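You operate a simulated robot arm through the tools that you are given. There is no shell and no other tool. Be economical: measure what you need, move in short steps, check, and stop when the job is done.

Carry out the task below with a simulated robot arm. There is one attempt and no reset: what you move stays moved.

TASK
Turn the gauge dial to 60.
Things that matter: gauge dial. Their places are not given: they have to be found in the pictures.

It is judged by the outcome, as a careful person would: the job done as asked, and still so three seconds after it is handed in. It fails if anything else is knocked over, pushed out of place, dropped, spilled or broken.

THE ROBOT
A 6-joint arm with a two-finger parallel gripper, fixed in place. Base frame: the origin is at the foot of the arm, x ahead of it, y to its left, z up. Lengths are in cm, angles in degrees, forces in N, time in s.
With the tool pointing down near the work surface it reaches from about 18 to 64 cm from the base axis. Its first joint turns from -66.0 to 66.0 degrees. Payload 2.9 kg.
Tool frame: the origin (TCP) lies between the finger pads and is the grasp point; the fingertips stand 3 cm ahead of it; z points along the fingers, y is the line along which they close. The gripper opens to 11 cm. The fingers are 2 cm wide and 1 cm thick; the gripper's body (4.8 by 11.2 cm) begins 5.5 cm behind the TCP.
Orientation is that of the tool frame in the base frame, as a unit quaternion [w, x, y, z]. With the fingers straight down and closing along the base's y, the tool's x points along the base's -x, its y along +y and its z along -z.

THE INTERFACE
- The arm moves only by the tool servo_tool. Its argument "targets" is a list of rows, each a list of 6 numbers: the shift along the tool's x, y, z in units of 40 mm (1.0 is 40 mm), then the turn, a rotation vector about the tool's x, y, z in units of 6 degrees (1.0 is 6 degrees). In form: [[tx, ty, tz, ax, ay, az], ...]. A call has 1 to 10 rows; each row shifts and turns the commanded pose from where the row before left it, along the tool's axes as they then stand. "grip" is the finger opening in cm, from 0 to 11, set as the call begins (left out, the last holds). A call with a number of a shift or a turn outside -1 to 1 is refused whole. A row lasts 0.2 s, in which the tool goes at most 5 cm and 8.6 degrees; a call with a longer step from one row to the next is refused whole, and so is a gripper value outside its range. A pose out of reach is approached as far as the arm can. The call stops where the force on the tool passes 40 N (or 10 N more than at its start, if that is more) or the arm is blocked; 0.2 s more then pass. The fingers move at their own pace (about 10.8 cm/s each) and stop on an object; they squeeze with about 29 N. The grip force told is the motor's: it shows also when the fingers shut on nothing. Time passes only in rows, and 0.2 s behind the last, so rows that do not move let the fingers close. It gives the time, the measured TCP pose, the force on the tool (base axes), the opening and the grip force at its end, in the units of the frame above (readings bear some noise), and new pictures: "pictures" is both (left out), scene, wrist or none.
- Cameras (640 x 400 px; columns grow to the right, rows downward): "scene" is fixed at [5.11, 41.46, 142.43]; the picture's right is [-0.95, -0.32, 0.00], its down [-0.08, 0.24, -0.97] and it looks along [0.31, -0.92, -0.26] (base axes); focal length 348 px, centre (320, 200). "wrist" rides on the gripper at [-3.6, 0, -5.7] in the tool frame; the picture's right is [0.00, -1.00, 0.00], its down [0.97, 0.00, -0.24] and it looks along [0.24, 0.00, 0.97] (tool axes); focal length 218 px, centre (320, 200).
- locate(camera, pixels): for up to 12 pixels [column, row] of the newest picture of that camera ("zoom" is the newest enlarged one), the place [x, y, z] in the base frame of the surface seen there, good to about 0.3 cm, but the place of the scene camera against the robot may be out by one fixed shift of up to 1.2 cm in any direction. No time passes.
- enlarge(camera, box): a new picture of the part [left, top, right, bottom] of that camera's present view, enlarged. No time passes.
- job_done(): hands the job in; it is judged then, once.

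Work in short steps. Measure before you move; look again where a grasp or a placing could have gone wrong, and mend it. You have 60 turns and 120 pictures in all, the two below and enlarged ones among them. Open the gripper and draw the arm clear of the work before you hand the job in, unless the task says otherwise; then end with one line.

The tools are called after "Emit:" by a JSON object that holds its "fn" and its "kwargs". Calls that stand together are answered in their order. servo_tool: Moves the arm, as the interface text tells. Its arguments: {"type":"object","properties":{"targets":{"type":"array","items":{"type":"array","items":{"type":"number"}}},"grip":{"type":"number"},"pictures":{"type":"string","enum":["both","scene","wrist","none"]}},"required":["targets"]} The other tools are called the same way: locate (camera, pixels) gives the place of the surface under pixels of a picture; enlarge (camera, box) takes an enlarged picture of a part of a camera's view; job_done () hands the job in.

At the start:

```text
clock: 0.0
ee_pos: [19.84, -24.82, 131.69]
tcp_rot: [0.0, 0.0, 1.0, 0.0]
wrist_force: [-0.8, 0.2, 0.1]
opening: 10.99
grip_force: 0.0
```

scene: 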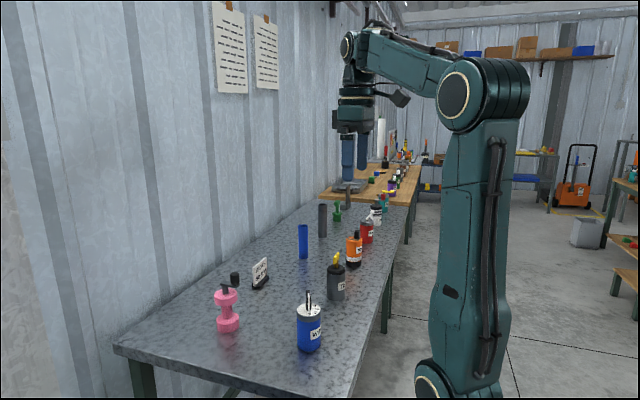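
wrist: 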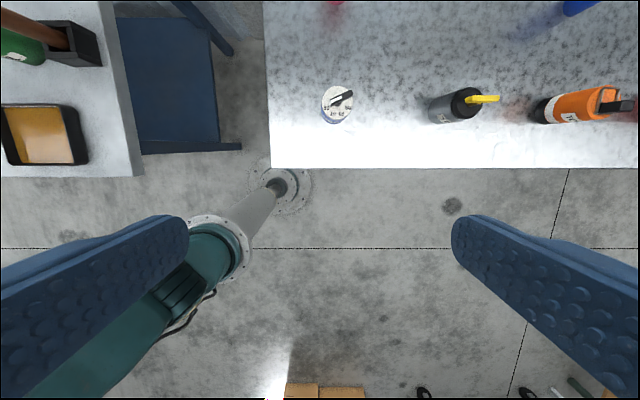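

The blue can at scene (309,325) and wrist (337,103) has a dial-like top. I'll take a closer look at it in both views and measure it.

Emit:
{"fn": "enlarge", "kwargs": {"camera": "wrist", "box": [297, 73, 377, 133]}}

Emit:
{"fn": "enlarge", "kwargs": {"camera": "scene", "box": [190, 240, 382, 360]}}

Emit:
{"fn": "locate", "kwargs": {"camera": "wrist", "pixels": [[337, 103], [330, 92], [330, 115], [400, 50], [460, 102], [480, 99], [345, 97], [340, 118]]}}

Emit:
{"fn": "locate", "kwargs": {"camera": "scene", "pixels": [[309, 308], [299, 313], [308, 293], [309, 335], [227, 310], [260, 272], [336, 275], [308, 300]]}}

```text
6.67 times, centred on (337, 103) of wrist
```

zoom: 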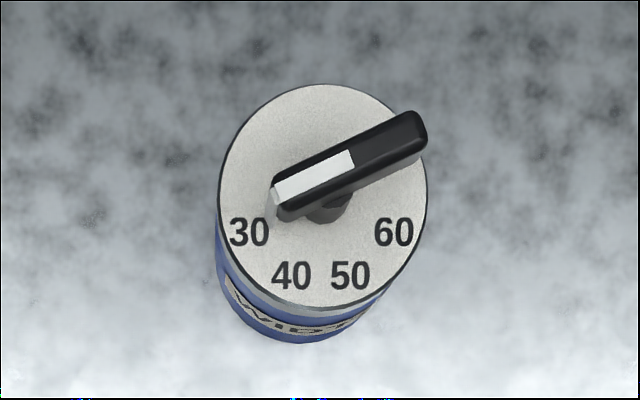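

```text
3.33 times, centred on (286, 300) of scene
```

zoom: 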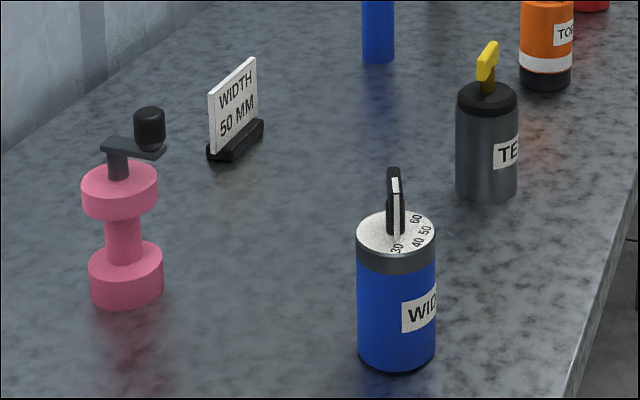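

```text
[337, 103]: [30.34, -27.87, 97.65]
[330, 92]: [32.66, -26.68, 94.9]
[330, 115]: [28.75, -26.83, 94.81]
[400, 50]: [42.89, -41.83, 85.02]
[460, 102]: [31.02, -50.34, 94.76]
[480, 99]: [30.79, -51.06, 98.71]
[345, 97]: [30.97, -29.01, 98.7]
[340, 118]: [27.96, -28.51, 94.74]
```

```text
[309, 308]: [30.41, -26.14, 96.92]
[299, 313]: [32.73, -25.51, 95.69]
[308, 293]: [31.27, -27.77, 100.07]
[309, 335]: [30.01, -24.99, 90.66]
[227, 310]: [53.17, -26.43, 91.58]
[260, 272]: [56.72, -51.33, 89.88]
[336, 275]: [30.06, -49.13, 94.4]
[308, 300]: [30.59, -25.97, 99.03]
```

The sign reads "WIDTH 50 MM", and several labelled cans carry knobs. Next I'll read all the labels to find which one is the gauge dial.

Emit:
{"fn": "enlarge", "kwargs": {"camera": "scene", "box": [310, 180, 420, 250]}}

Emit:
{"fn": "enlarge", "kwargs": {"camera": "scene", "box": [320, 225, 400, 275]}}

Emit:
{"fn": "enlarge", "kwargs": {"camera": "scene", "box": [285, 285, 365, 360]}}

Emit:
{"fn": "enlarge", "kwargs": {"camera": "scene", "box": [210, 0, 290, 95]}}

Emit:
{"fn": "enlarge", "kwargs": {"camera": "wrist", "box": [400, 60, 640, 160]}}

```text
5.71 times, centred on (365, 215) of scene
```

zoom: 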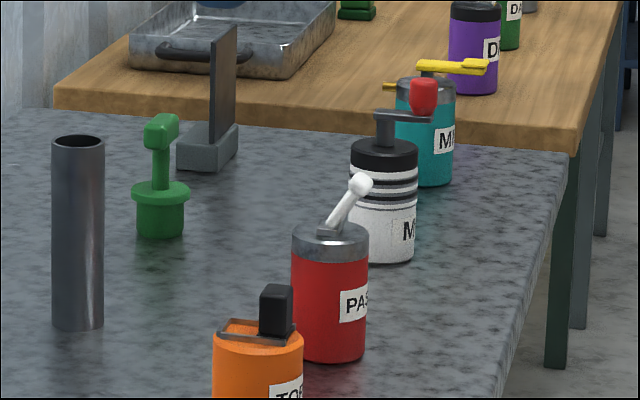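

```text
8.00 times, centred on (360, 250) of scene
```

zoom: 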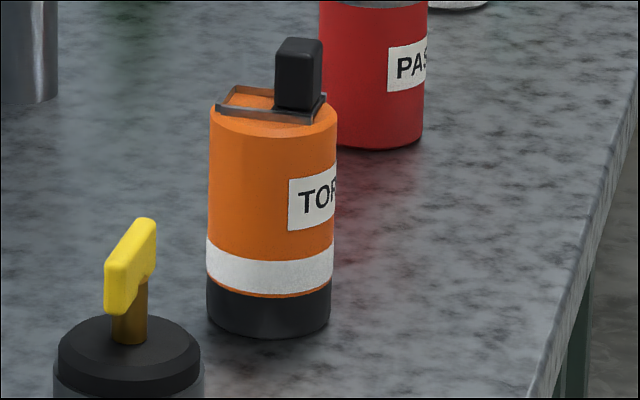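

```text
5.33 times, centred on (325, 322) of scene
```

zoom: 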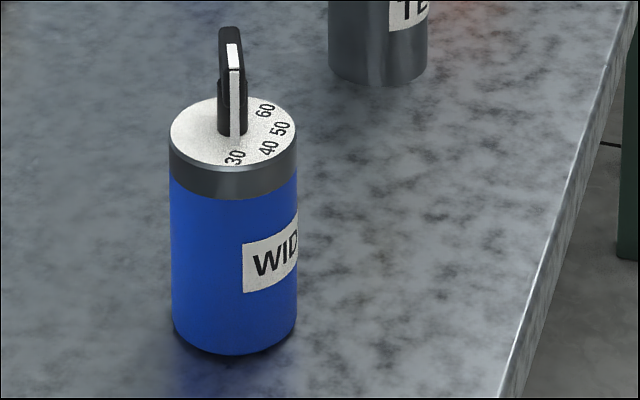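

```text
4.21 times, centred on (250, 48) of scene
```

zoom: 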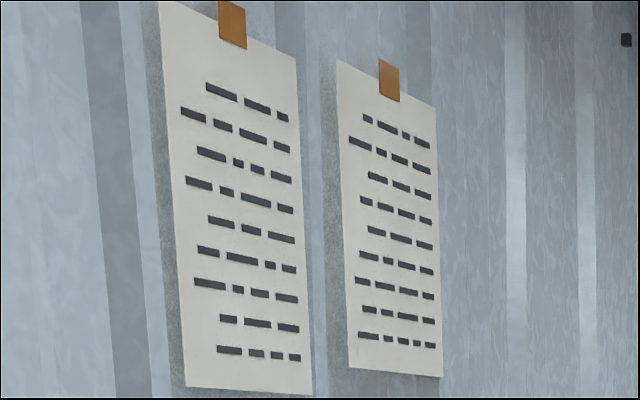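

```text
2.67 times, centred on (520, 110) of wrist
```

zoom: 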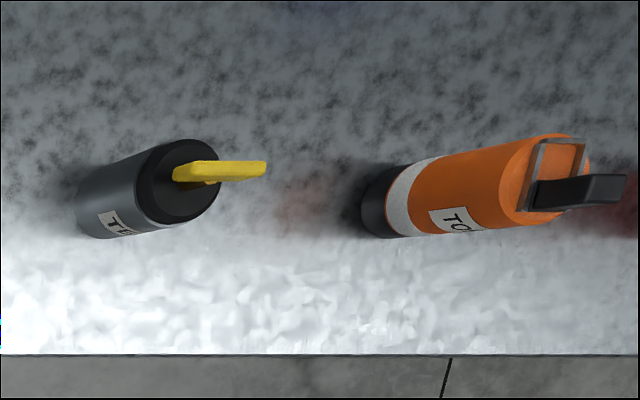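

The WIDTH can is the only one with numbers on its dial (30 to 60), and the pointer now stands at 30. I'll move the gripper above it at about (30.4, -27.9), around z 110, for a close look.

Emit:
{"fn": "servo_tool", "kwargs": {"targets": [[-0.883, -0.258, 0, 0, 0, 0], [-0.883, -0.258, 0, 0, 0, 0], [-0.883, -0.258, 0, 0, 0, 0], [0, 0, 0.9, 0, 0, 0], [0, 0, 0.9, 0, 0, 0], [0, 0, 0.9, 0, 0, 0], [0, 0, 0.9, 0, 0, 0], [0, 0, 0.9, 0, 0, 0], [0, 0, 0.9, 0, 0, 0]]}}

```text
clock: 2.0
ee_pos: [30.4, -27.94, 110.09]
tcp_rot: [0.001, 0.0, 1.0, 0.001]
wrist_force: [0.7, -0.7, -0.5]
opening: 11.0
grip_force: 0.0
```

scene: 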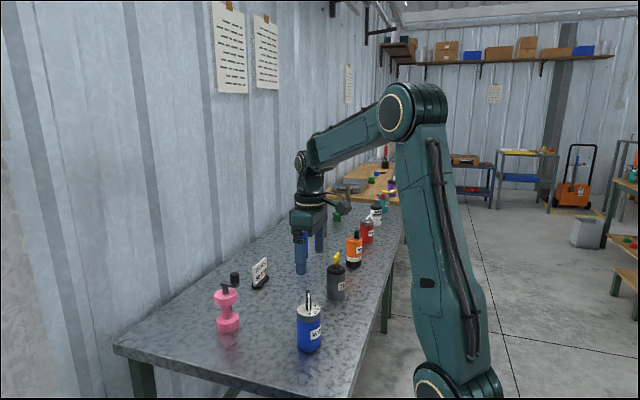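
wrist: 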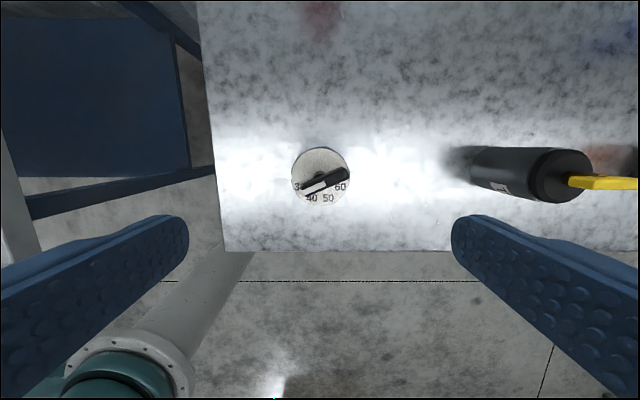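

The gripper is over the dial, which now shows at wrist (321,177). I'll zoom in and measure the face, lever ends and numbers.

Emit:
{"fn": "enlarge", "kwargs": {"camera": "wrist", "box": [280, 140, 360, 215]}}

Emit:
{"fn": "enlarge", "kwargs": {"camera": "scene", "box": [285, 285, 335, 320]}}

Emit:
{"fn": "locate", "kwargs": {"camera": "wrist", "pixels": [[293, 175], [349, 165], [320, 149], [320, 202], [345, 174], [307, 189], [326, 180], [321, 175], [298, 187], [340, 187], [312, 198], [328, 198]]}}

```text
5.33 times, centred on (320, 178) of wrist
```

zoom: 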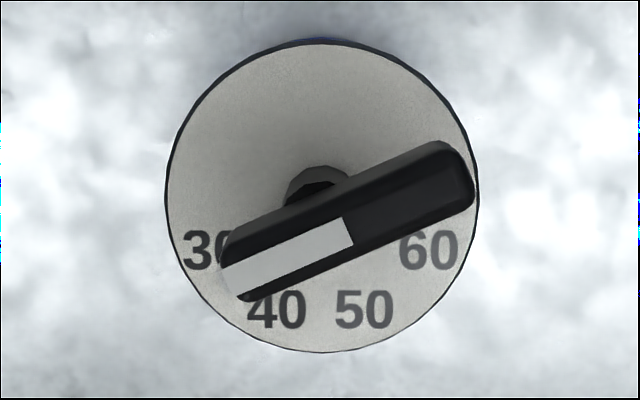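

```text
11.43 times, centred on (310, 302) of scene
```

zoom: 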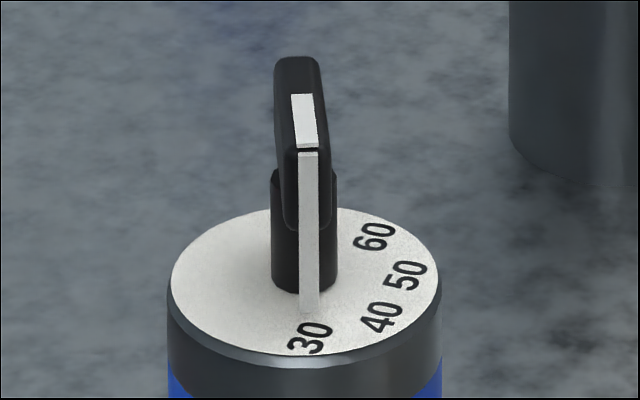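

```text
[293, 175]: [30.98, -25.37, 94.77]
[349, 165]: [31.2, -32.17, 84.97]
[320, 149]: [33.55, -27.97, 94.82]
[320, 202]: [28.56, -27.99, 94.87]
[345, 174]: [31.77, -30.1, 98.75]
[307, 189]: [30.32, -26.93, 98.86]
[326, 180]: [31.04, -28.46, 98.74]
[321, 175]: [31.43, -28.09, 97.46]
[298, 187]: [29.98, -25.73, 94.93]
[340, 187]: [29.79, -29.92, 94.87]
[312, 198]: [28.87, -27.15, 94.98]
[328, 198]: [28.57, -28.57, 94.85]
```

Measured: the face centre is about (31.0, -27.9, 94.9). The lever top is at z≈98.8, tilted about 25° in the view, and the 30→60 arc is about 126°. I'll turn the tool +65° about its z so the fingers straddle the lever, shift to the centre, and look again.

Emit:
{"fn": "servo_tool", "kwargs": {"targets": [[-0.15, 0, 0, 0, 0, 1], [0, 0, 0, 0, 0, 1], [0, 0, 0, 0, 0, 1], [0, 0, 0, 0, 0, 1], [0, 0, 0, 0, 0, 1], [0, 0, 0, 0, 0, 1], [0, 0, 0, 0, 0, 1], [0, 0, 0, 0, 0, 1], [0, 0, 0, 0, 0, 1], [0, 0, 0, 0, 0, 1]], "grip": 5, "pictures": "none"}}

Emit:
{"fn": "servo_tool", "kwargs": {"targets": [[0, 0, 0.4, 0, 0, 0.83], [0, 0, 0.4, 0, 0, 0]], "pictures": "wrist"}}

```text
clock: 4.2
ee_pos: [30.97, -27.9, 110.14]
tcp_rot: [-0.001, 0.501, 0.865, 0.0]
wrist_force: [0.6, -0.1, 0.3]
opening: 4.99
grip_force: 0.1
```

```text
clock: 4.8
ee_pos: [30.96, -27.92, 106.99]
tcp_rot: [0.0, 0.537, 0.844, 0.0]
wrist_force: [0.2, -0.5, 0.0]
opening: 4.99
grip_force: 0.1
```

wrist: 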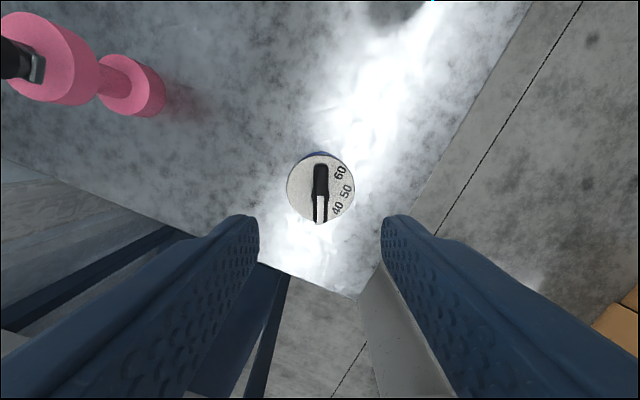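

Emit:
{"fn": "enlarge", "kwargs": {"camera": "wrist", "box": [280, 145, 360, 230]}}

Emit:
{"fn": "locate", "kwargs": {"camera": "wrist", "pixels": [[320, 168], [321, 192], [321, 215], [298, 187], [345, 187], [318, 154], [321, 180]]}}

```text
4.71 times, centred on (320, 188) of wrist
```

zoom: 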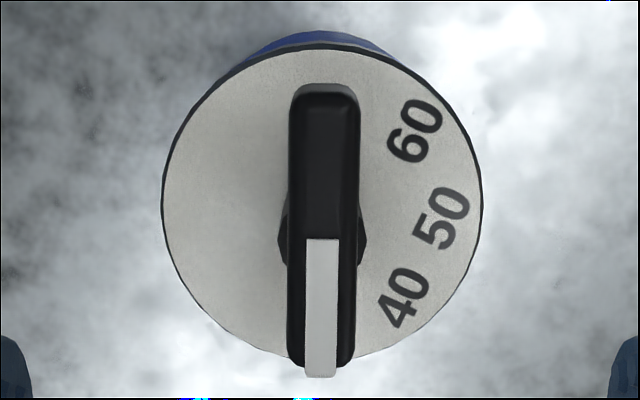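

```text
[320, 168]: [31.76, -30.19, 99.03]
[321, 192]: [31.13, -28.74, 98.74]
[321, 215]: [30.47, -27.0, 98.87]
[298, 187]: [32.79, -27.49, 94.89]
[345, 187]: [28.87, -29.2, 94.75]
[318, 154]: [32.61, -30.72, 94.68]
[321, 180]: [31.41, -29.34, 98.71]
```

The lever is centred at column 321, vertical, and between the fingers. The pivot is about 0.2 cm in the tool's −x direction. I'll descend to TCP z≈99.5, which puts the fingertips at 96.5, beside the lever and clear of the face.

Emit:
{"fn": "servo_tool", "kwargs": {"targets": [[-0.05, 0, 0.4, 0, 0, 0], [0, 0, 0.5, 0, 0, 0], [0, 0, 0.5, 0, 0, 0], [0, 0, 0.25, 0, 0, 0], [0, 0, 0.22, 0, 0, 0]], "grip": 4}}

```text
clock: 6.0
ee_pos: [31.03, -28.08, 99.46]
tcp_rot: [0.0, 0.537, 0.844, 0.001]
wrist_force: [0.4, -0.8, -0.2]
opening: 3.98
grip_force: 0.0
```

scene: 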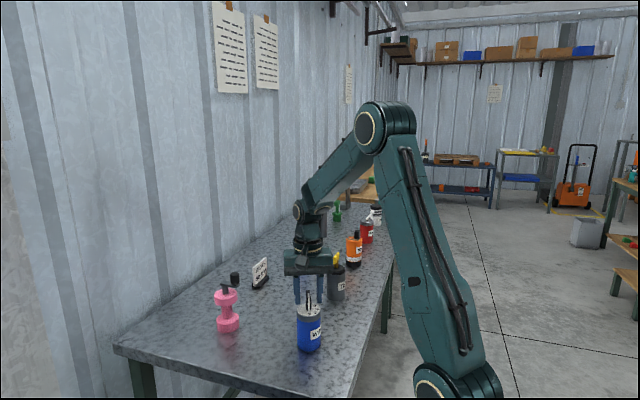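
wrist: 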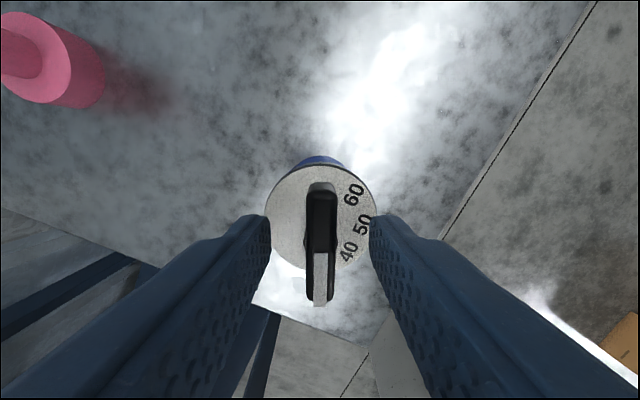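

The fingers straddle the lever. I'll close on it, wait, then turn slightly (−12°) and check the force.

Emit:
{"fn": "servo_tool", "kwargs": {"targets": [[0, 0, 0, 0, 0, 0], [0, 0, 0, 0, 0, 0], [0, 0, 0, 0, 0, 0], [0, 0, 0, 0, 0, 0]], "grip": 0.3, "pictures": "wrist"}}

Emit:
{"fn": "servo_tool", "kwargs": {"targets": [[0, 0, 0, 0, 0, -0.7], [0, 0, 0, 0, 0, -0.7], [0, 0, 0, 0, 0, -0.7]]}}

```text
clock: 7.0
ee_pos: [31.08, -28.06, 99.35]
tcp_rot: [-0.001, 0.538, 0.843, 0.0]
wrist_force: [-0.3, -0.4, 0.5]
opening: 1.24
grip_force: 29.1
```

wrist: 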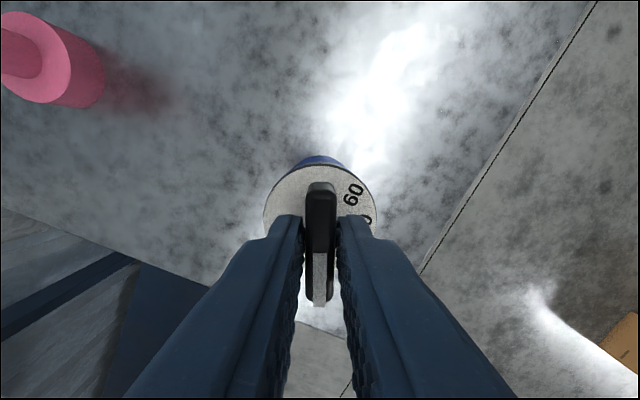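

```text
clock: 7.8
ee_pos: [30.99, -28.07, 99.4]
tcp_rot: [-0.001, 0.442, 0.897, 0.0]
wrist_force: [0.2, -0.2, 0.1]
opening: 1.26
grip_force: 28.6
```

scene: 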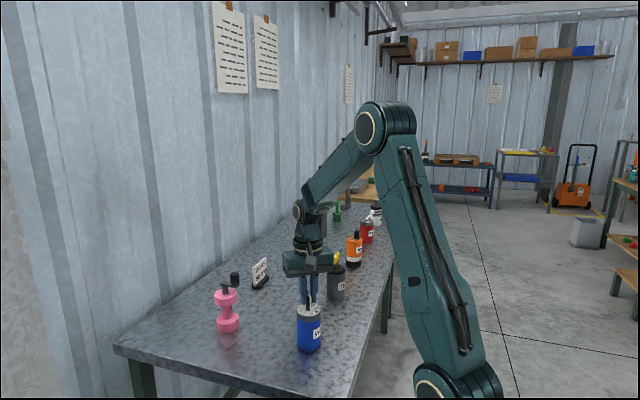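
wrist: 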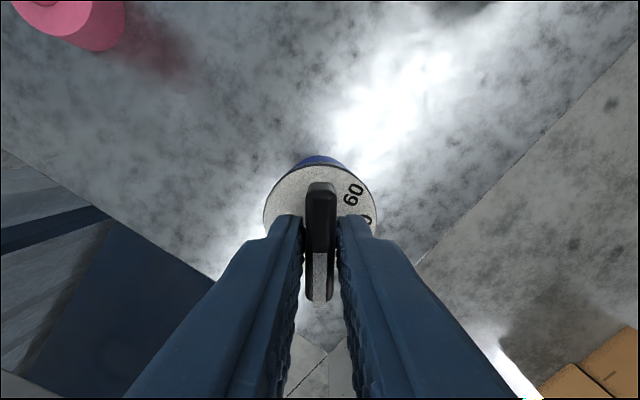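

The force is small, but the "60" stayed in the same place relative to the lever. So either the whole can or the face is turning with it. I'll check the label.

Emit:
{"fn": "enlarge", "kwargs": {"camera": "scene", "box": [280, 270, 340, 360]}}

Emit:
{"fn": "enlarge", "kwargs": {"camera": "wrist", "box": [260, 145, 380, 220]}}

```text
4.44 times, centred on (310, 315) of scene
```

zoom: 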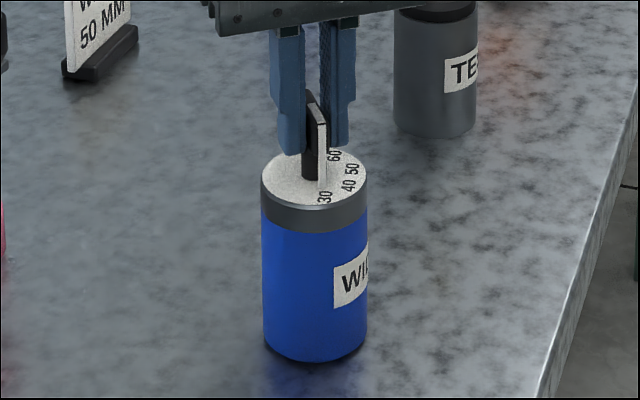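

```text
5.33 times, centred on (320, 182) of wrist
```

zoom: 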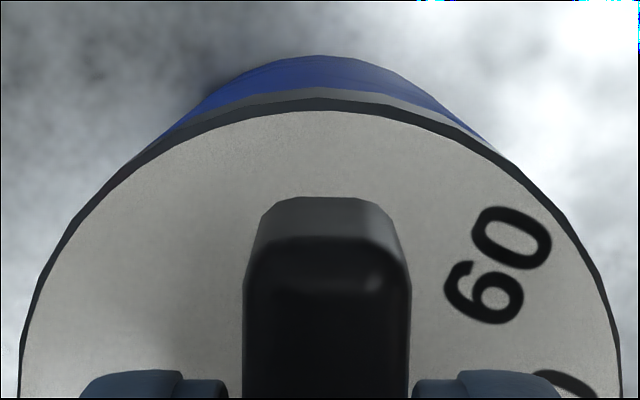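

The label moved with the lever, so the can slips on the table more easily than the dial turns. I'll turn back those 12.6° to restore the can, then press down gently through the grip to hold it while turning.

Emit:
{"fn": "servo_tool", "kwargs": {"targets": [[0, 0, 0, 0, 0, 0.7], [0, 0, 0, 0, 0, 0.7], [0, 0, 0, 0, 0, 0.7]], "pictures": "none"}}

Emit:
{"fn": "servo_tool", "kwargs": {"targets": [[0, 0, 0.03, 0, 0, 0], [0, 0, 0.03, 0, 0, 0]], "pictures": "none"}}

```text
clock: 8.6
ee_pos: [31.01, -28.07, 99.4]
tcp_rot: [0.0, 0.538, 0.843, 0.0]
wrist_force: [-0.1, 0.7, -0.1]
opening: 1.23
grip_force: 29.0
```

```text
clock: 9.2
ee_pos: [31.11, -28.17, 99.51]
tcp_rot: [0.003, 0.537, 0.844, -0.001]
wrist_force: [-5.9, 3.6, 29.1]
opening: 1.25
grip_force: 28.9
```

That 2.4 mm gives about 29 N downward. I'll turn a little under this load and look.

Emit:
{"fn": "servo_tool", "kwargs": {"targets": [[0, 0, 0, 0, 0, -0.5], [0, 0, 0, 0, 0, -0.5], [0, 0, 0, 0, 0, -0.5], [0, 0, 0, 0, 0, -0.5]], "pictures": "wrist"}}

Emit:
{"fn": "enlarge", "kwargs": {"camera": "scene", "box": [280, 270, 340, 360]}}

```text
clock: 10.2
ee_pos: [31.09, -28.14, 99.27]
tcp_rot: [0.002, 0.446, 0.895, -0.001]
wrist_force: [1.9, 0.6, 23.7]
opening: 1.22
grip_force: 28.9
```

wrist: 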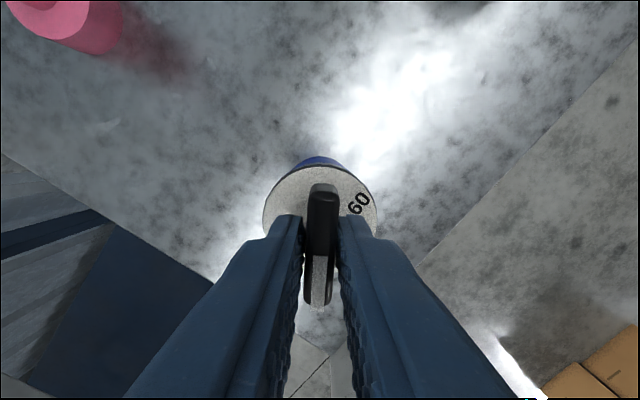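

```text
4.44 times, centred on (310, 315) of scene
```

zoom: 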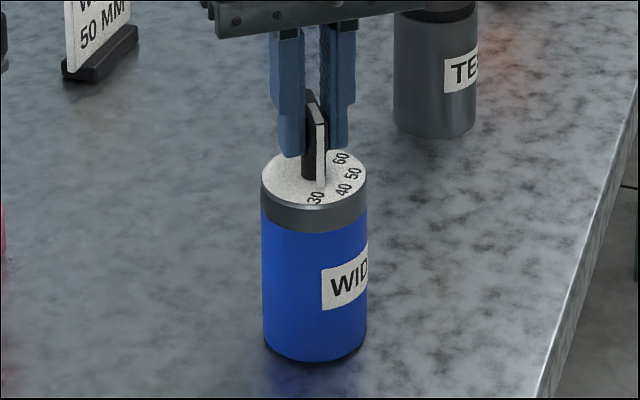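

Under the load the dial turns and the can stays put. I'll carry on turning.

Emit:
{"fn": "servo_tool", "kwargs": {"targets": [[0, 0, 0.005, 0, 0, -0.5], [0, 0, 0, 0, 0, -0.5], [0, 0, 0, 0, 0, -0.5], [0, 0, 0, 0, 0, -0.5], [0, 0, 0, 0, 0, -0.5], [0, 0, 0, 0, 0, -0.5]], "pictures": "none"}}

Emit:
{"fn": "enlarge", "kwargs": {"camera": "scene", "box": [280, 270, 340, 360]}}

```text
clock: 11.6
ee_pos: [31.08, -28.1, 99.18]
tcp_rot: [0.001, 0.3, 0.954, -0.001]
wrist_force: [4.5, 1.4, 22.9]
opening: 1.26
grip_force: 28.9
```

```text
4.44 times, centred on (310, 315) of scene
```

zoom: 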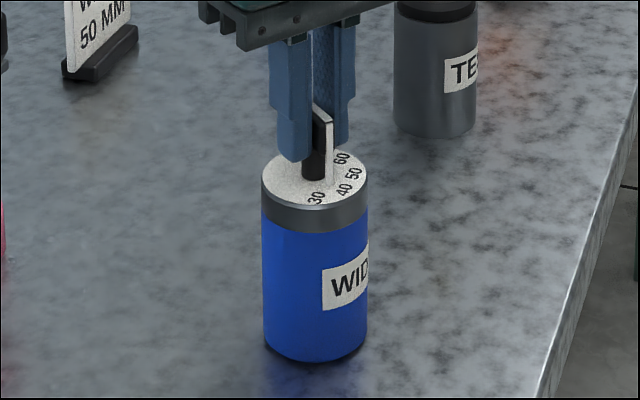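

It works; the label hasn't moved. Continuing.

Emit:
{"fn": "servo_tool", "kwargs": {"targets": [[0, 0, 0.005, 0, 0, -0.5], [0, 0, 0, 0, 0, -0.5], [0, 0, 0, 0, 0, -0.5], [0, 0, 0, 0, 0, -0.5], [0, 0, 0, 0, 0, -0.5], [0, 0, 0, 0, 0, -0.5], [0, 0, 0, 0, 0, -0.5], [0, 0, 0, 0, 0, -0.5]], "pictures": "none"}}

Emit:
{"fn": "enlarge", "kwargs": {"camera": "scene", "box": [280, 270, 340, 360]}}

```text
clock: 13.4
ee_pos: [30.98, -28.02, 99.19]
tcp_rot: [0.002, 0.095, 0.996, 0.0]
wrist_force: [1.9, 4.4, 23.6]
opening: 1.28
grip_force: 29.0
```

```text
4.44 times, centred on (310, 315) of scene
```

zoom: 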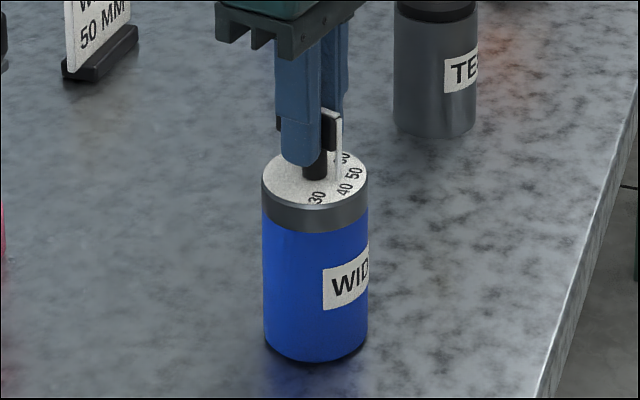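

The pointer is now past 40, with about 74° to go. Continuing.

Emit:
{"fn": "servo_tool", "kwargs": {"targets": [[0, 0, 0, 0, 0, -0.5], [0, 0, 0, 0, 0, -0.5], [0, 0, 0, 0, 0, -0.5], [0, 0, 0, 0, 0, -0.5], [0, 0, 0, 0, 0, -0.5], [0, 0, 0, 0, 0, -0.5], [0, 0, 0, 0, 0, -0.5], [0, 0, 0, 0, 0, -0.5], [0, 0, 0, 0, 0, -0.5], [0, 0, 0, 0, 0, -0.5]], "pictures": "none"}}

Emit:
{"fn": "servo_tool", "kwargs": {"targets": [[0, 0, 0, 0, 0, -0.5], [0, 0, 0, 0, 0, -0.5], [0, 0, 0, 0, 0, -0.5], [0, 0, 0, 0, 0, -0.5], [0, 0, 0, 0, 0, -0.5], [0, 0, 0, 0, 0, -0.5], [0, 0, 0, 0, 0, 0]], "pictures": "wrist"}}

Emit:
{"fn": "enlarge", "kwargs": {"camera": "scene", "box": [280, 270, 340, 360]}}

```text
clock: 15.6
ee_pos: [31.04, -28.13, 99.16]
tcp_rot: [0.0, -0.166, 0.986, -0.001]
wrist_force: [-0.2, 3.0, 13.0]
opening: 1.25
grip_force: 29.3
```

```text
clock: 17.2
ee_pos: [31.13, -28.11, 99.19]
tcp_rot: [0.001, -0.318, 0.948, 0.0]
wrist_force: [-1.2, 3.8, 10.2]
opening: 1.27
grip_force: 29.1
```

wrist: 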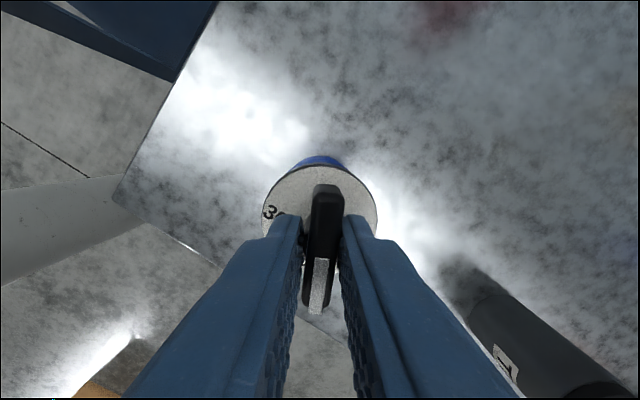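

```text
4.44 times, centred on (310, 315) of scene
```

zoom: 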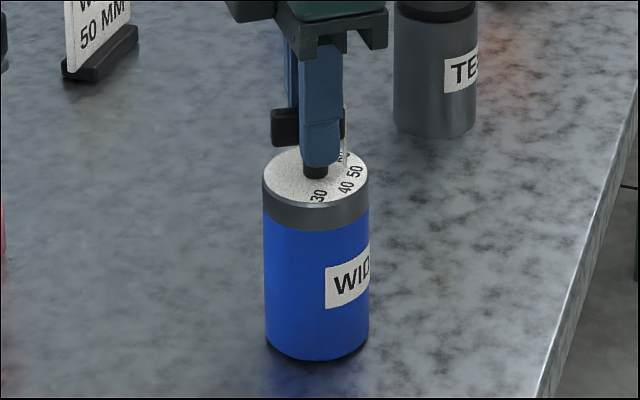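

The downward load fell to 10 N and the lever has slipped slightly in the grip. I'll press again to restore the load, then turn another 24°.

Emit:
{"fn": "servo_tool", "kwargs": {"targets": [[0, 0, 0.03, 0, 0, 0], [0, 0, 0, 0, 0, -0.5], [0, 0, 0, 0, 0, -0.5], [0, 0, 0, 0, 0, -0.5], [0, 0, 0, 0, 0, -0.5], [0, 0, 0.01, 0, 0, -0.5], [0, 0, 0, 0, 0, -0.5], [0, 0, 0, 0, 0, -0.5], [0, 0, 0, 0, 0, -0.5]], "pictures": "wrist"}}

Emit:
{"fn": "enlarge", "kwargs": {"camera": "scene", "box": [280, 270, 340, 360]}}

```text
clock: 19.2
ee_pos: [31.06, -28.07, 99.02]
tcp_rot: [0.0, -0.508, 0.861, -0.001]
wrist_force: [-4.9, 5.7, 28.9]
opening: 1.29
grip_force: 29.1
```

wrist: 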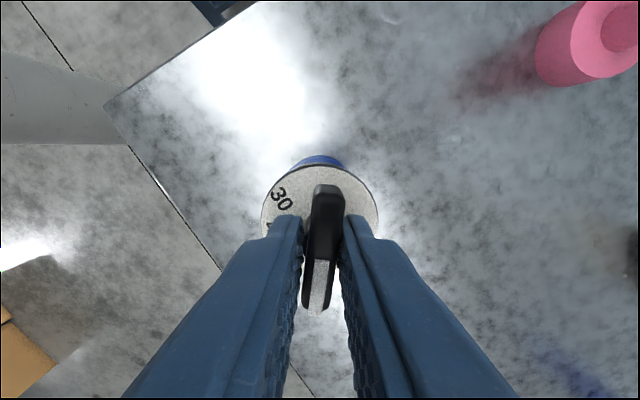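

```text
4.44 times, centred on (310, 315) of scene
```

zoom: 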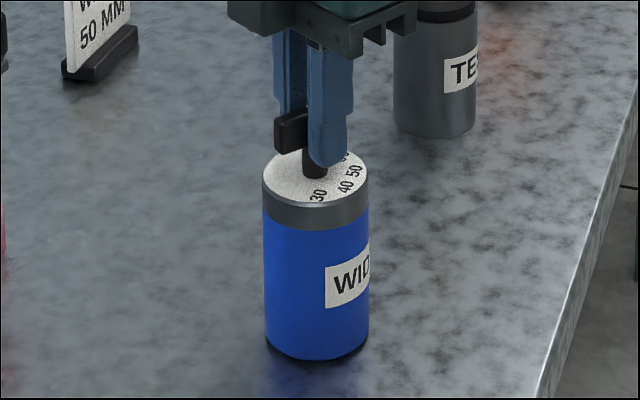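

The "30" is now at (279,198), close to the mirror image of where "60" began (about 287,193). I'll turn 7° more, unload, open, rise straight up and inspect.

Emit:
{"fn": "servo_tool", "kwargs": {"targets": [[0, 0, 0, 0, 0, -0.4], [0, 0, 0, 0, 0, -0.4], [0, 0, 0, 0, 0, -0.37], [0, 0, -0.05, 0, 0, 0], [0, 0, 0, 0, 0, 0]], "pictures": "none"}}

Emit:
{"fn": "servo_tool", "kwargs": {"targets": [[0, 0, 0, 0, 0, 0], [0, 0, 0, 0, 0, 0]], "grip": 4, "pictures": "none"}}

Emit:
{"fn": "servo_tool", "kwargs": {"targets": [[0, 0, -0.5, 0, 0, 0], [0, 0, -0.7, 0, 0, 0], [0, 0, -0.8, 0, 0, 0], [0, 0, -0.5, 0, 0, 0]], "pictures": "wrist"}}

Emit:
{"fn": "enlarge", "kwargs": {"camera": "wrist", "box": [280, 140, 360, 220]}}

Emit:
{"fn": "enlarge", "kwargs": {"camera": "scene", "box": [280, 270, 340, 360]}}

```text
clock: 20.4
ee_pos: [30.87, -28.11, 99.1]
tcp_rot: [0.0, -0.561, 0.828, 0.001]
wrist_force: [0.8, 0.1, -0.7]
opening: 1.28
grip_force: 28.8
```

```text
clock: 21.0
ee_pos: [31.03, -28.03, 99.25]
tcp_rot: [0.0, -0.56, 0.828, 0.001]
wrist_force: [0.0, 0.2, -0.3]
opening: 3.98
grip_force: 0.1
```

```text
clock: 22.0
ee_pos: [31.11, -28.15, 109.27]
tcp_rot: [0.0, -0.56, 0.829, -0.001]
wrist_force: [-0.3, 1.7, -0.3]
opening: 4.0
grip_force: 0.1
```

wrist: 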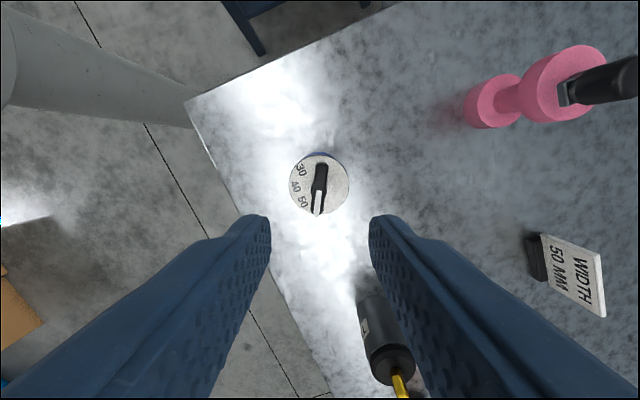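

```text
5.00 times, centred on (320, 180) of wrist
```

zoom: 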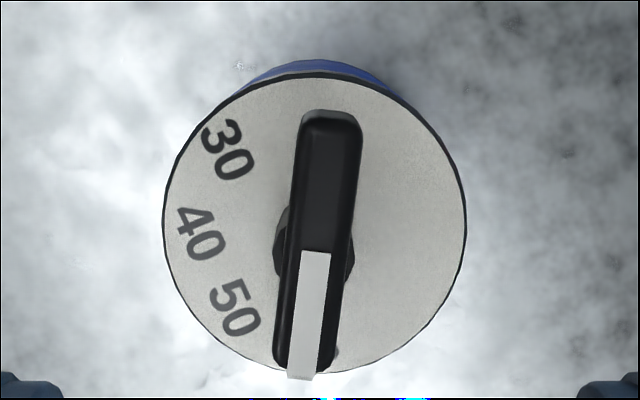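

```text
4.44 times, centred on (310, 315) of scene
```

zoom: 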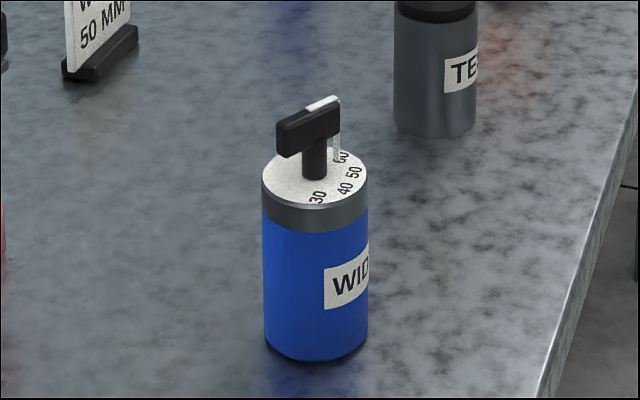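

The pointer axis is at about 97° in this view, and "60" extrapolates to about 91.5°. So the dial is roughly 5.5° short. I'll re-align with the lever (+6.5°), descend, re-grip, press, and turn about −6°.

Emit:
{"fn": "servo_tool", "kwargs": {"targets": [[0, 0, 0.5, 0, 0, 0.6], [0, 0, 0.8, 0, 0, 0.5], [0, 0, 0.7, 0, 0, 0], [0, 0, 0.3, 0, 0, 0], [0, 0, 0.15, 0, 0, 0]], "pictures": "none"}}

Emit:
{"fn": "servo_tool", "kwargs": {"targets": [[0, 0, 0, 0, 0, 0], [0, 0, 0, 0, 0, 0], [0, 0, 0, 0, 0, 0], [0, 0, 0, 0, 0, 0]], "grip": 0.3, "pictures": "wrist"}}

Emit:
{"fn": "servo_tool", "kwargs": {"targets": [[0, 0, 0.03, 0, 0, 0], [0, 0, 0.03, 0, 0, 0]], "pictures": "none"}}

```text
clock: 23.2
ee_pos: [31.07, -28.18, 99.34]
tcp_rot: [0.0, -0.511, 0.86, 0.0]
wrist_force: [0.2, -0.1, 0.5]
opening: 4.0
grip_force: 0.0
```

```text
clock: 24.2
ee_pos: [31.06, -28.26, 99.48]
tcp_rot: [0.0, -0.511, 0.86, 0.0]
wrist_force: [-0.1, -0.2, -1.5]
opening: 1.25
grip_force: 29.5
```

wrist: 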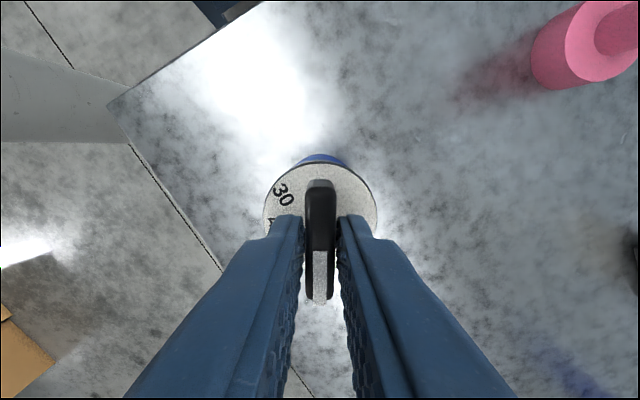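

```text
clock: 24.8
ee_pos: [31.1, -28.17, 99.19]
tcp_rot: [0.001, -0.512, 0.859, -0.002]
wrist_force: [-2.3, 3.7, 23.0]
opening: 1.26
grip_force: 29.3
```

The grip is square on the lever with 23 N of load. I'll turn −6.3°, unload, open, rise and check.

Emit:
{"fn": "servo_tool", "kwargs": {"targets": [[0, 0, 0, 0, 0, -0.35], [0, 0, 0, 0, 0, -0.35], [0, 0, 0, 0, 0, -0.35], [0, 0, 0, 0, 0, 0], [0, 0, -0.05, 0, 0, 0], [0, 0, 0, 0, 0, 0]], "pictures": "none"}}

Emit:
{"fn": "servo_tool", "kwargs": {"targets": [[0, 0, 0, 0, 0, 0], [0, 0, 0, 0, 0, 0]], "grip": 4, "pictures": "none"}}

Emit:
{"fn": "servo_tool", "kwargs": {"targets": [[0, 0, -0.5, 0, 0, 0], [0, 0, -0.7, 0, 0, 0], [0, 0, -0.8, 0, 0, 0], [0, 0, -0.5, 0, 0, 0]], "pictures": "wrist"}}

Emit:
{"fn": "enlarge", "kwargs": {"camera": "wrist", "box": [280, 140, 360, 220]}}

Emit:
{"fn": "enlarge", "kwargs": {"camera": "scene", "box": [285, 285, 335, 320]}}

```text
clock: 26.2
ee_pos: [30.97, -28.18, 99.27]
tcp_rot: [0.0, -0.558, 0.83, 0.002]
wrist_force: [0.5, -1.6, 3.3]
opening: 1.2
grip_force: 29.2
```

```text
clock: 26.8
ee_pos: [31.06, -28.15, 99.42]
tcp_rot: [0.0, -0.558, 0.83, 0.0]
wrist_force: [1.0, -0.6, -0.8]
opening: 4.01
grip_force: 0.1
```

```text
clock: 27.8
ee_pos: [30.97, -28.22, 109.43]
tcp_rot: [0.0, -0.557, 0.83, 0.001]
wrist_force: [-0.5, 0.0, 0.0]
opening: 4.01
grip_force: 0.1
```

wrist: 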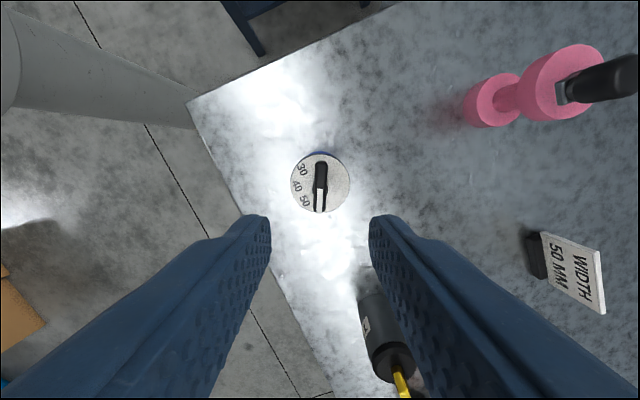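

```text
5.00 times, centred on (320, 180) of wrist
```

zoom: 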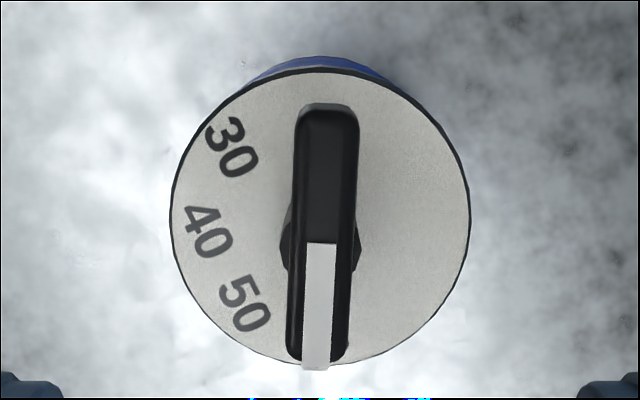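

```text
11.43 times, centred on (310, 302) of scene
```

zoom: 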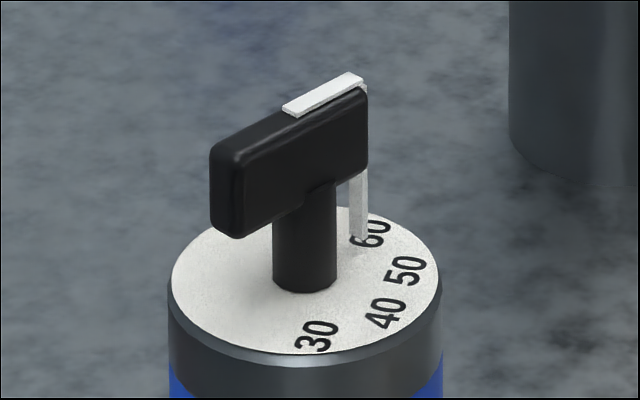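

Comparing against the mirrored start view, the pointer is still about 2–3° short of 60, and the can slipped about 3° under the lighter load. I'll do one more fine correction with a firmer press.

Emit:
{"fn": "servo_tool", "kwargs": {"targets": [[0, 0, 0.5, 0, 0, 0.4], [0, 0, 0.8, 0, 0, 0], [0, 0, 0.7, 0, 0, 0], [0, 0, 0.3, 0, 0, 0], [0, 0, 0.17, 0, 0, 0]], "pictures": "none"}}

Emit:
{"fn": "servo_tool", "kwargs": {"targets": [[0, 0, 0, 0, 0, 0], [0, 0, 0, 0, 0, 0], [0, 0, 0, 0, 0, 0], [0, 0, 0, 0, 0, 0]], "grip": 0.3, "pictures": "none"}}

Emit:
{"fn": "servo_tool", "kwargs": {"targets": [[0, 0, 0.03, 0, 0, 0], [0, 0, 0.04, 0, 0, 0]], "pictures": "none"}}

```text
clock: 29.0
ee_pos: [31.05, -28.17, 99.57]
tcp_rot: [0.0, -0.539, 0.842, 0.001]
wrist_force: [0.6, 0.0, -0.4]
opening: 4.0
grip_force: 0.1
```

```text
clock: 30.0
ee_pos: [30.99, -28.19, 99.59]
tcp_rot: [0.001, -0.54, 0.842, 0.0]
wrist_force: [0.5, -0.8, 1.0]
opening: 1.26
grip_force: 29.2
```

```text
clock: 30.6
ee_pos: [31.14, -28.15, 99.41]
tcp_rot: [0.001, -0.541, 0.841, -0.003]
wrist_force: [-2.8, 4.0, 28.1]
opening: 1.25
grip_force: 29.1
```

There are 28 N of load now. I'll turn −4.2° slowly, release and check.

Emit:
{"fn": "servo_tool", "kwargs": {"targets": [[0, 0, 0, 0, 0, -0.2], [0, 0, 0, 0, 0, -0.2], [0, 0, 0, 0, 0, -0.2], [0, 0, 0, 0, 0, -0.1], [0, 0, 0, 0, 0, 0], [0, 0, -0.07, 0, 0, 0]], "pictures": "none"}}

Emit:
{"fn": "servo_tool", "kwargs": {"targets": [[0, 0, 0, 0, 0, 0], [0, 0, 0, 0, 0, 0]], "grip": 4, "pictures": "none"}}

Emit:
{"fn": "servo_tool", "kwargs": {"targets": [[0, 0, -0.5, 0, 0, 0], [0, 0, -0.7, 0, 0, 0], [0, 0, -0.8, 0, 0, 0], [0, 0, -0.5, 0, 0, 0]], "pictures": "wrist"}}

Emit:
{"fn": "enlarge", "kwargs": {"camera": "wrist", "box": [280, 140, 360, 220]}}

Emit:
{"fn": "enlarge", "kwargs": {"camera": "scene", "box": [285, 285, 335, 320]}}

```text
clock: 32.0
ee_pos: [30.95, -28.07, 99.21]
tcp_rot: [-0.001, -0.57, 0.821, 0.004]
wrist_force: [0.4, -1.0, 0.4]
opening: 1.23
grip_force: 28.4
```

```text
clock: 32.6
ee_pos: [31.08, -28.05, 99.49]
tcp_rot: [0.001, -0.571, 0.821, 0.001]
wrist_force: [-0.3, 0.0, 0.3]
opening: 4.0
grip_force: 0.1
```

```text
clock: 33.6
ee_pos: [30.98, -28.06, 109.58]
tcp_rot: [0.001, -0.57, 0.822, 0.001]
wrist_force: [0.1, -0.5, -0.6]
opening: 3.99
grip_force: 0.1
```

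wrist: 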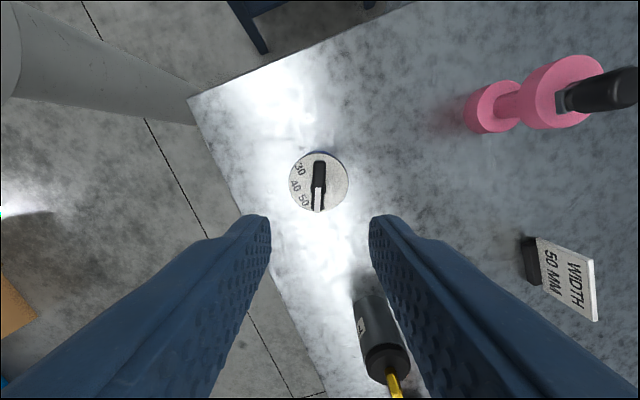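

```text
5.00 times, centred on (320, 180) of wrist
```

zoom: 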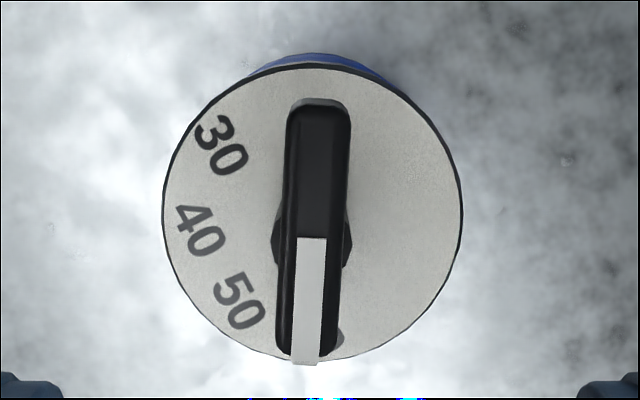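

```text
11.43 times, centred on (310, 302) of scene
```

zoom: 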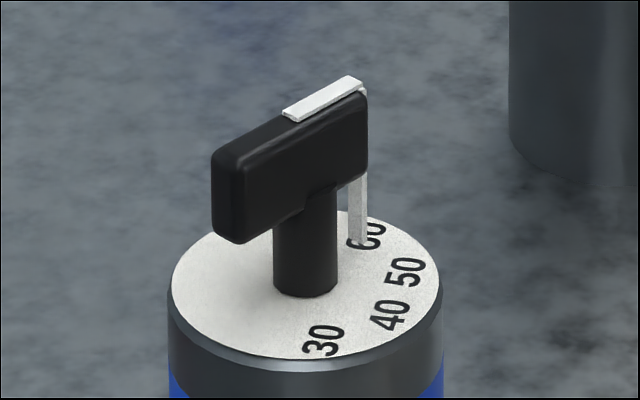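

The can creeps a little with the lever, so I need a direct view of the pointer against "60". I'll move the camera out along the pointer direction to look back at the dial with "60" in front of the lever.

Emit:
{"fn": "servo_tool", "kwargs": {"targets": [[0.8, 0, -0.1, 0, 0, 0], [0.8, 0, 0, 0, 0, 0], [0.8, 0, 0, 0, 0, 0]], "pictures": "wrist"}}

Emit:
{"fn": "enlarge", "kwargs": {"camera": "wrist", "box": [280, 35, 360, 105]}}

```text
clock: 34.4
ee_pos: [27.68, -37.21, 109.88]
tcp_rot: [0.0, -0.572, 0.821, -0.001]
wrist_force: [-0.5, 0.6, 0.9]
opening: 3.98
grip_force: 0.0
```

wrist: 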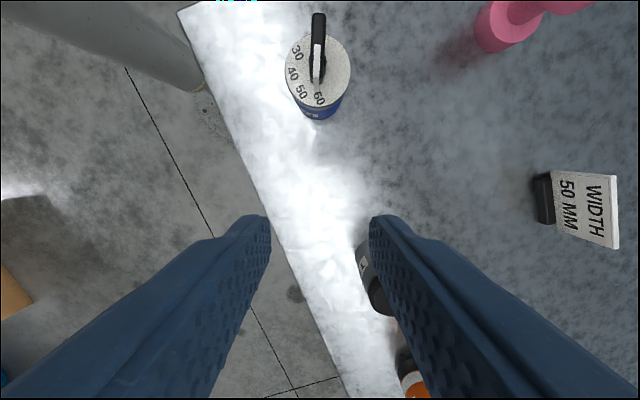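

```text
5.71 times, centred on (320, 70) of wrist
```

zoom: 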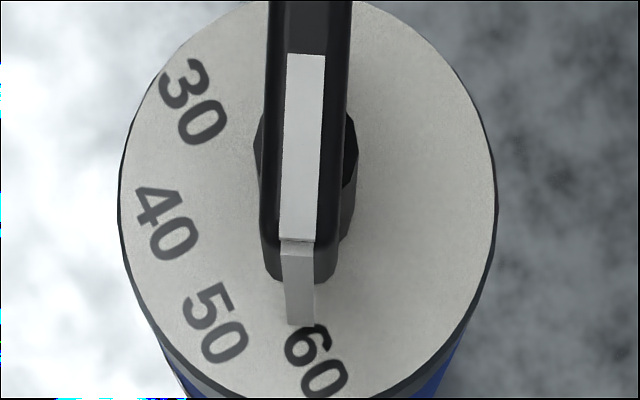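

Pivot, pointer foot (302,322) and "60" (316,362) show the pointer is still about 4–5° short. Lifting the load before opening probably let the wound-up torque spin the can. This time I'll open while still pressed. Going back, aligning, gripping and pressing.

Emit:
{"fn": "servo_tool", "kwargs": {"targets": [[-0.8, 0, 0, 0, 0, 0], [-0.8, 0, 0, 0, 0, 0], [-0.8, 0, 0.1, 0, 0, 0], [0, 0, 0.5, 0, 0, 0.43], [0, 0, 0.8, 0, 0, 0], [0, 0, 0.7, 0, 0, 0], [0, 0, 0.3, 0, 0, 0], [0, 0, 0.2, 0, 0, 0]], "pictures": "none"}}

Emit:
{"fn": "servo_tool", "kwargs": {"targets": [[0, 0, 0, 0, 0, 0], [0, 0, 0, 0, 0, 0], [0, 0, 0, 0, 0, 0], [0, 0, 0, 0, 0, 0]], "grip": 0.3, "pictures": "wrist"}}

Emit:
{"fn": "servo_tool", "kwargs": {"targets": [[0, 0, 0.03, 0, 0, 0], [0, 0, 0.04, 0, 0, 0]], "pictures": "none"}}

Emit:
{"fn": "enlarge", "kwargs": {"camera": "scene", "box": [285, 285, 335, 320]}}

```text
clock: 36.2
ee_pos: [31.05, -28.09, 99.55]
tcp_rot: [-0.001, -0.552, 0.834, -0.001]
wrist_force: [-0.3, 0.4, 0.1]
opening: 3.99
grip_force: 0.1
```

```text
clock: 37.2
ee_pos: [30.98, -28.1, 99.54]
tcp_rot: [0.0, -0.552, 0.834, 0.0]
wrist_force: [0.5, -0.5, 0.0]
opening: 1.26
grip_force: 29.0
```

wrist: 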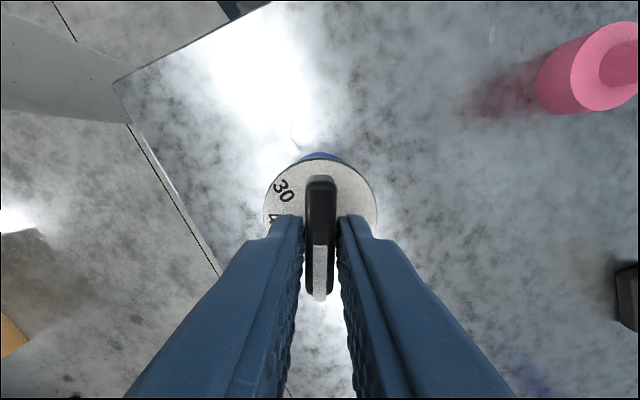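

```text
clock: 37.8
ee_pos: [31.21, -28.15, 99.41]
tcp_rot: [0.001, -0.551, 0.834, -0.003]
wrist_force: [-2.7, 1.6, 23.8]
opening: 1.25
grip_force: 28.8
```

```text
11.43 times, centred on (310, 302) of scene
```

zoom: 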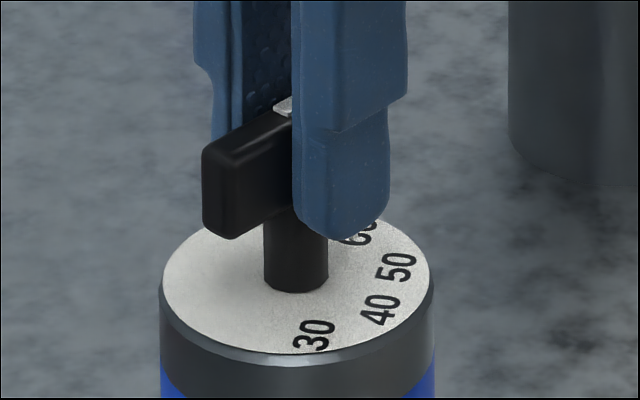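

Load is 24 N. I'll press slightly more and turn −7°, then compare the numbers before releasing.

Emit:
{"fn": "servo_tool", "kwargs": {"targets": [[0, 0, 0.015, 0, 0, 0], [0, 0, 0, 0, 0, -0.3], [0, 0, 0, 0, 0, -0.3], [0, 0, 0, 0, 0, -0.3], [0, 0, 0, 0, 0, -0.27]], "pictures": "wrist"}}

Emit:
{"fn": "enlarge", "kwargs": {"camera": "scene", "box": [285, 285, 335, 320]}}

Emit:
{"fn": "enlarge", "kwargs": {"camera": "wrist", "box": [260, 145, 380, 220]}}

```text
clock: 39.0
ee_pos: [30.97, -28.16, 99.22]
tcp_rot: [0.001, -0.602, 0.799, 0.0]
wrist_force: [2.3, -3.4, 23.1]
opening: 1.25
grip_force: 28.6
```

wrist: 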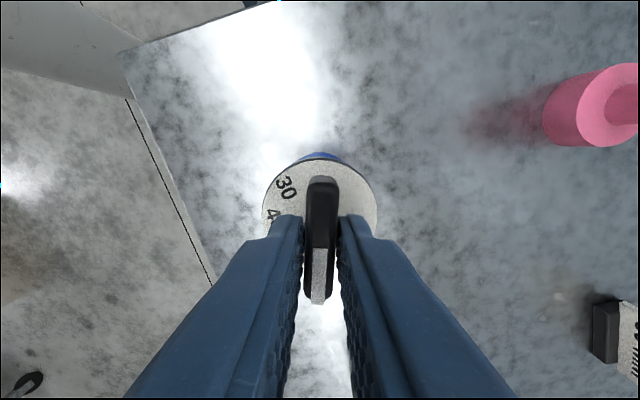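

```text
11.43 times, centred on (310, 302) of scene
```

zoom: 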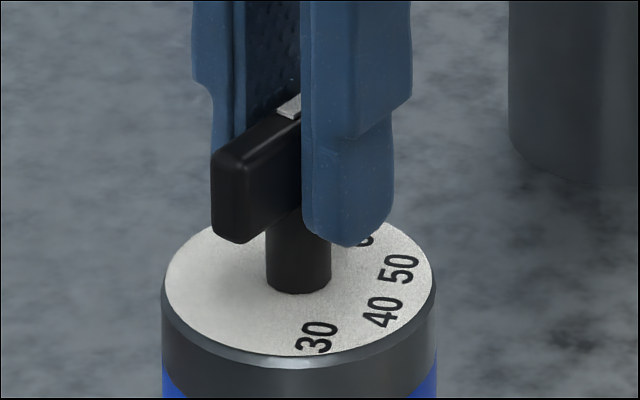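

```text
5.33 times, centred on (320, 182) of wrist
```

zoom: 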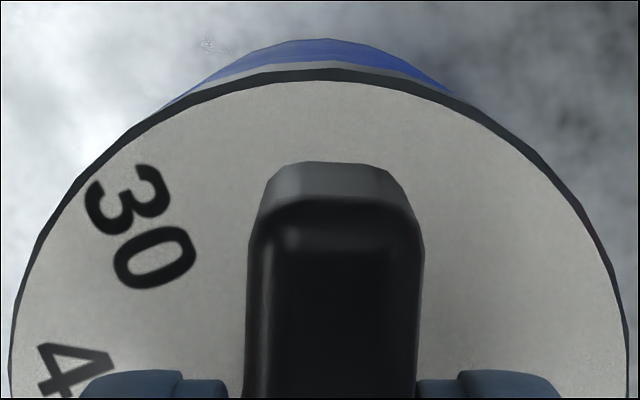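

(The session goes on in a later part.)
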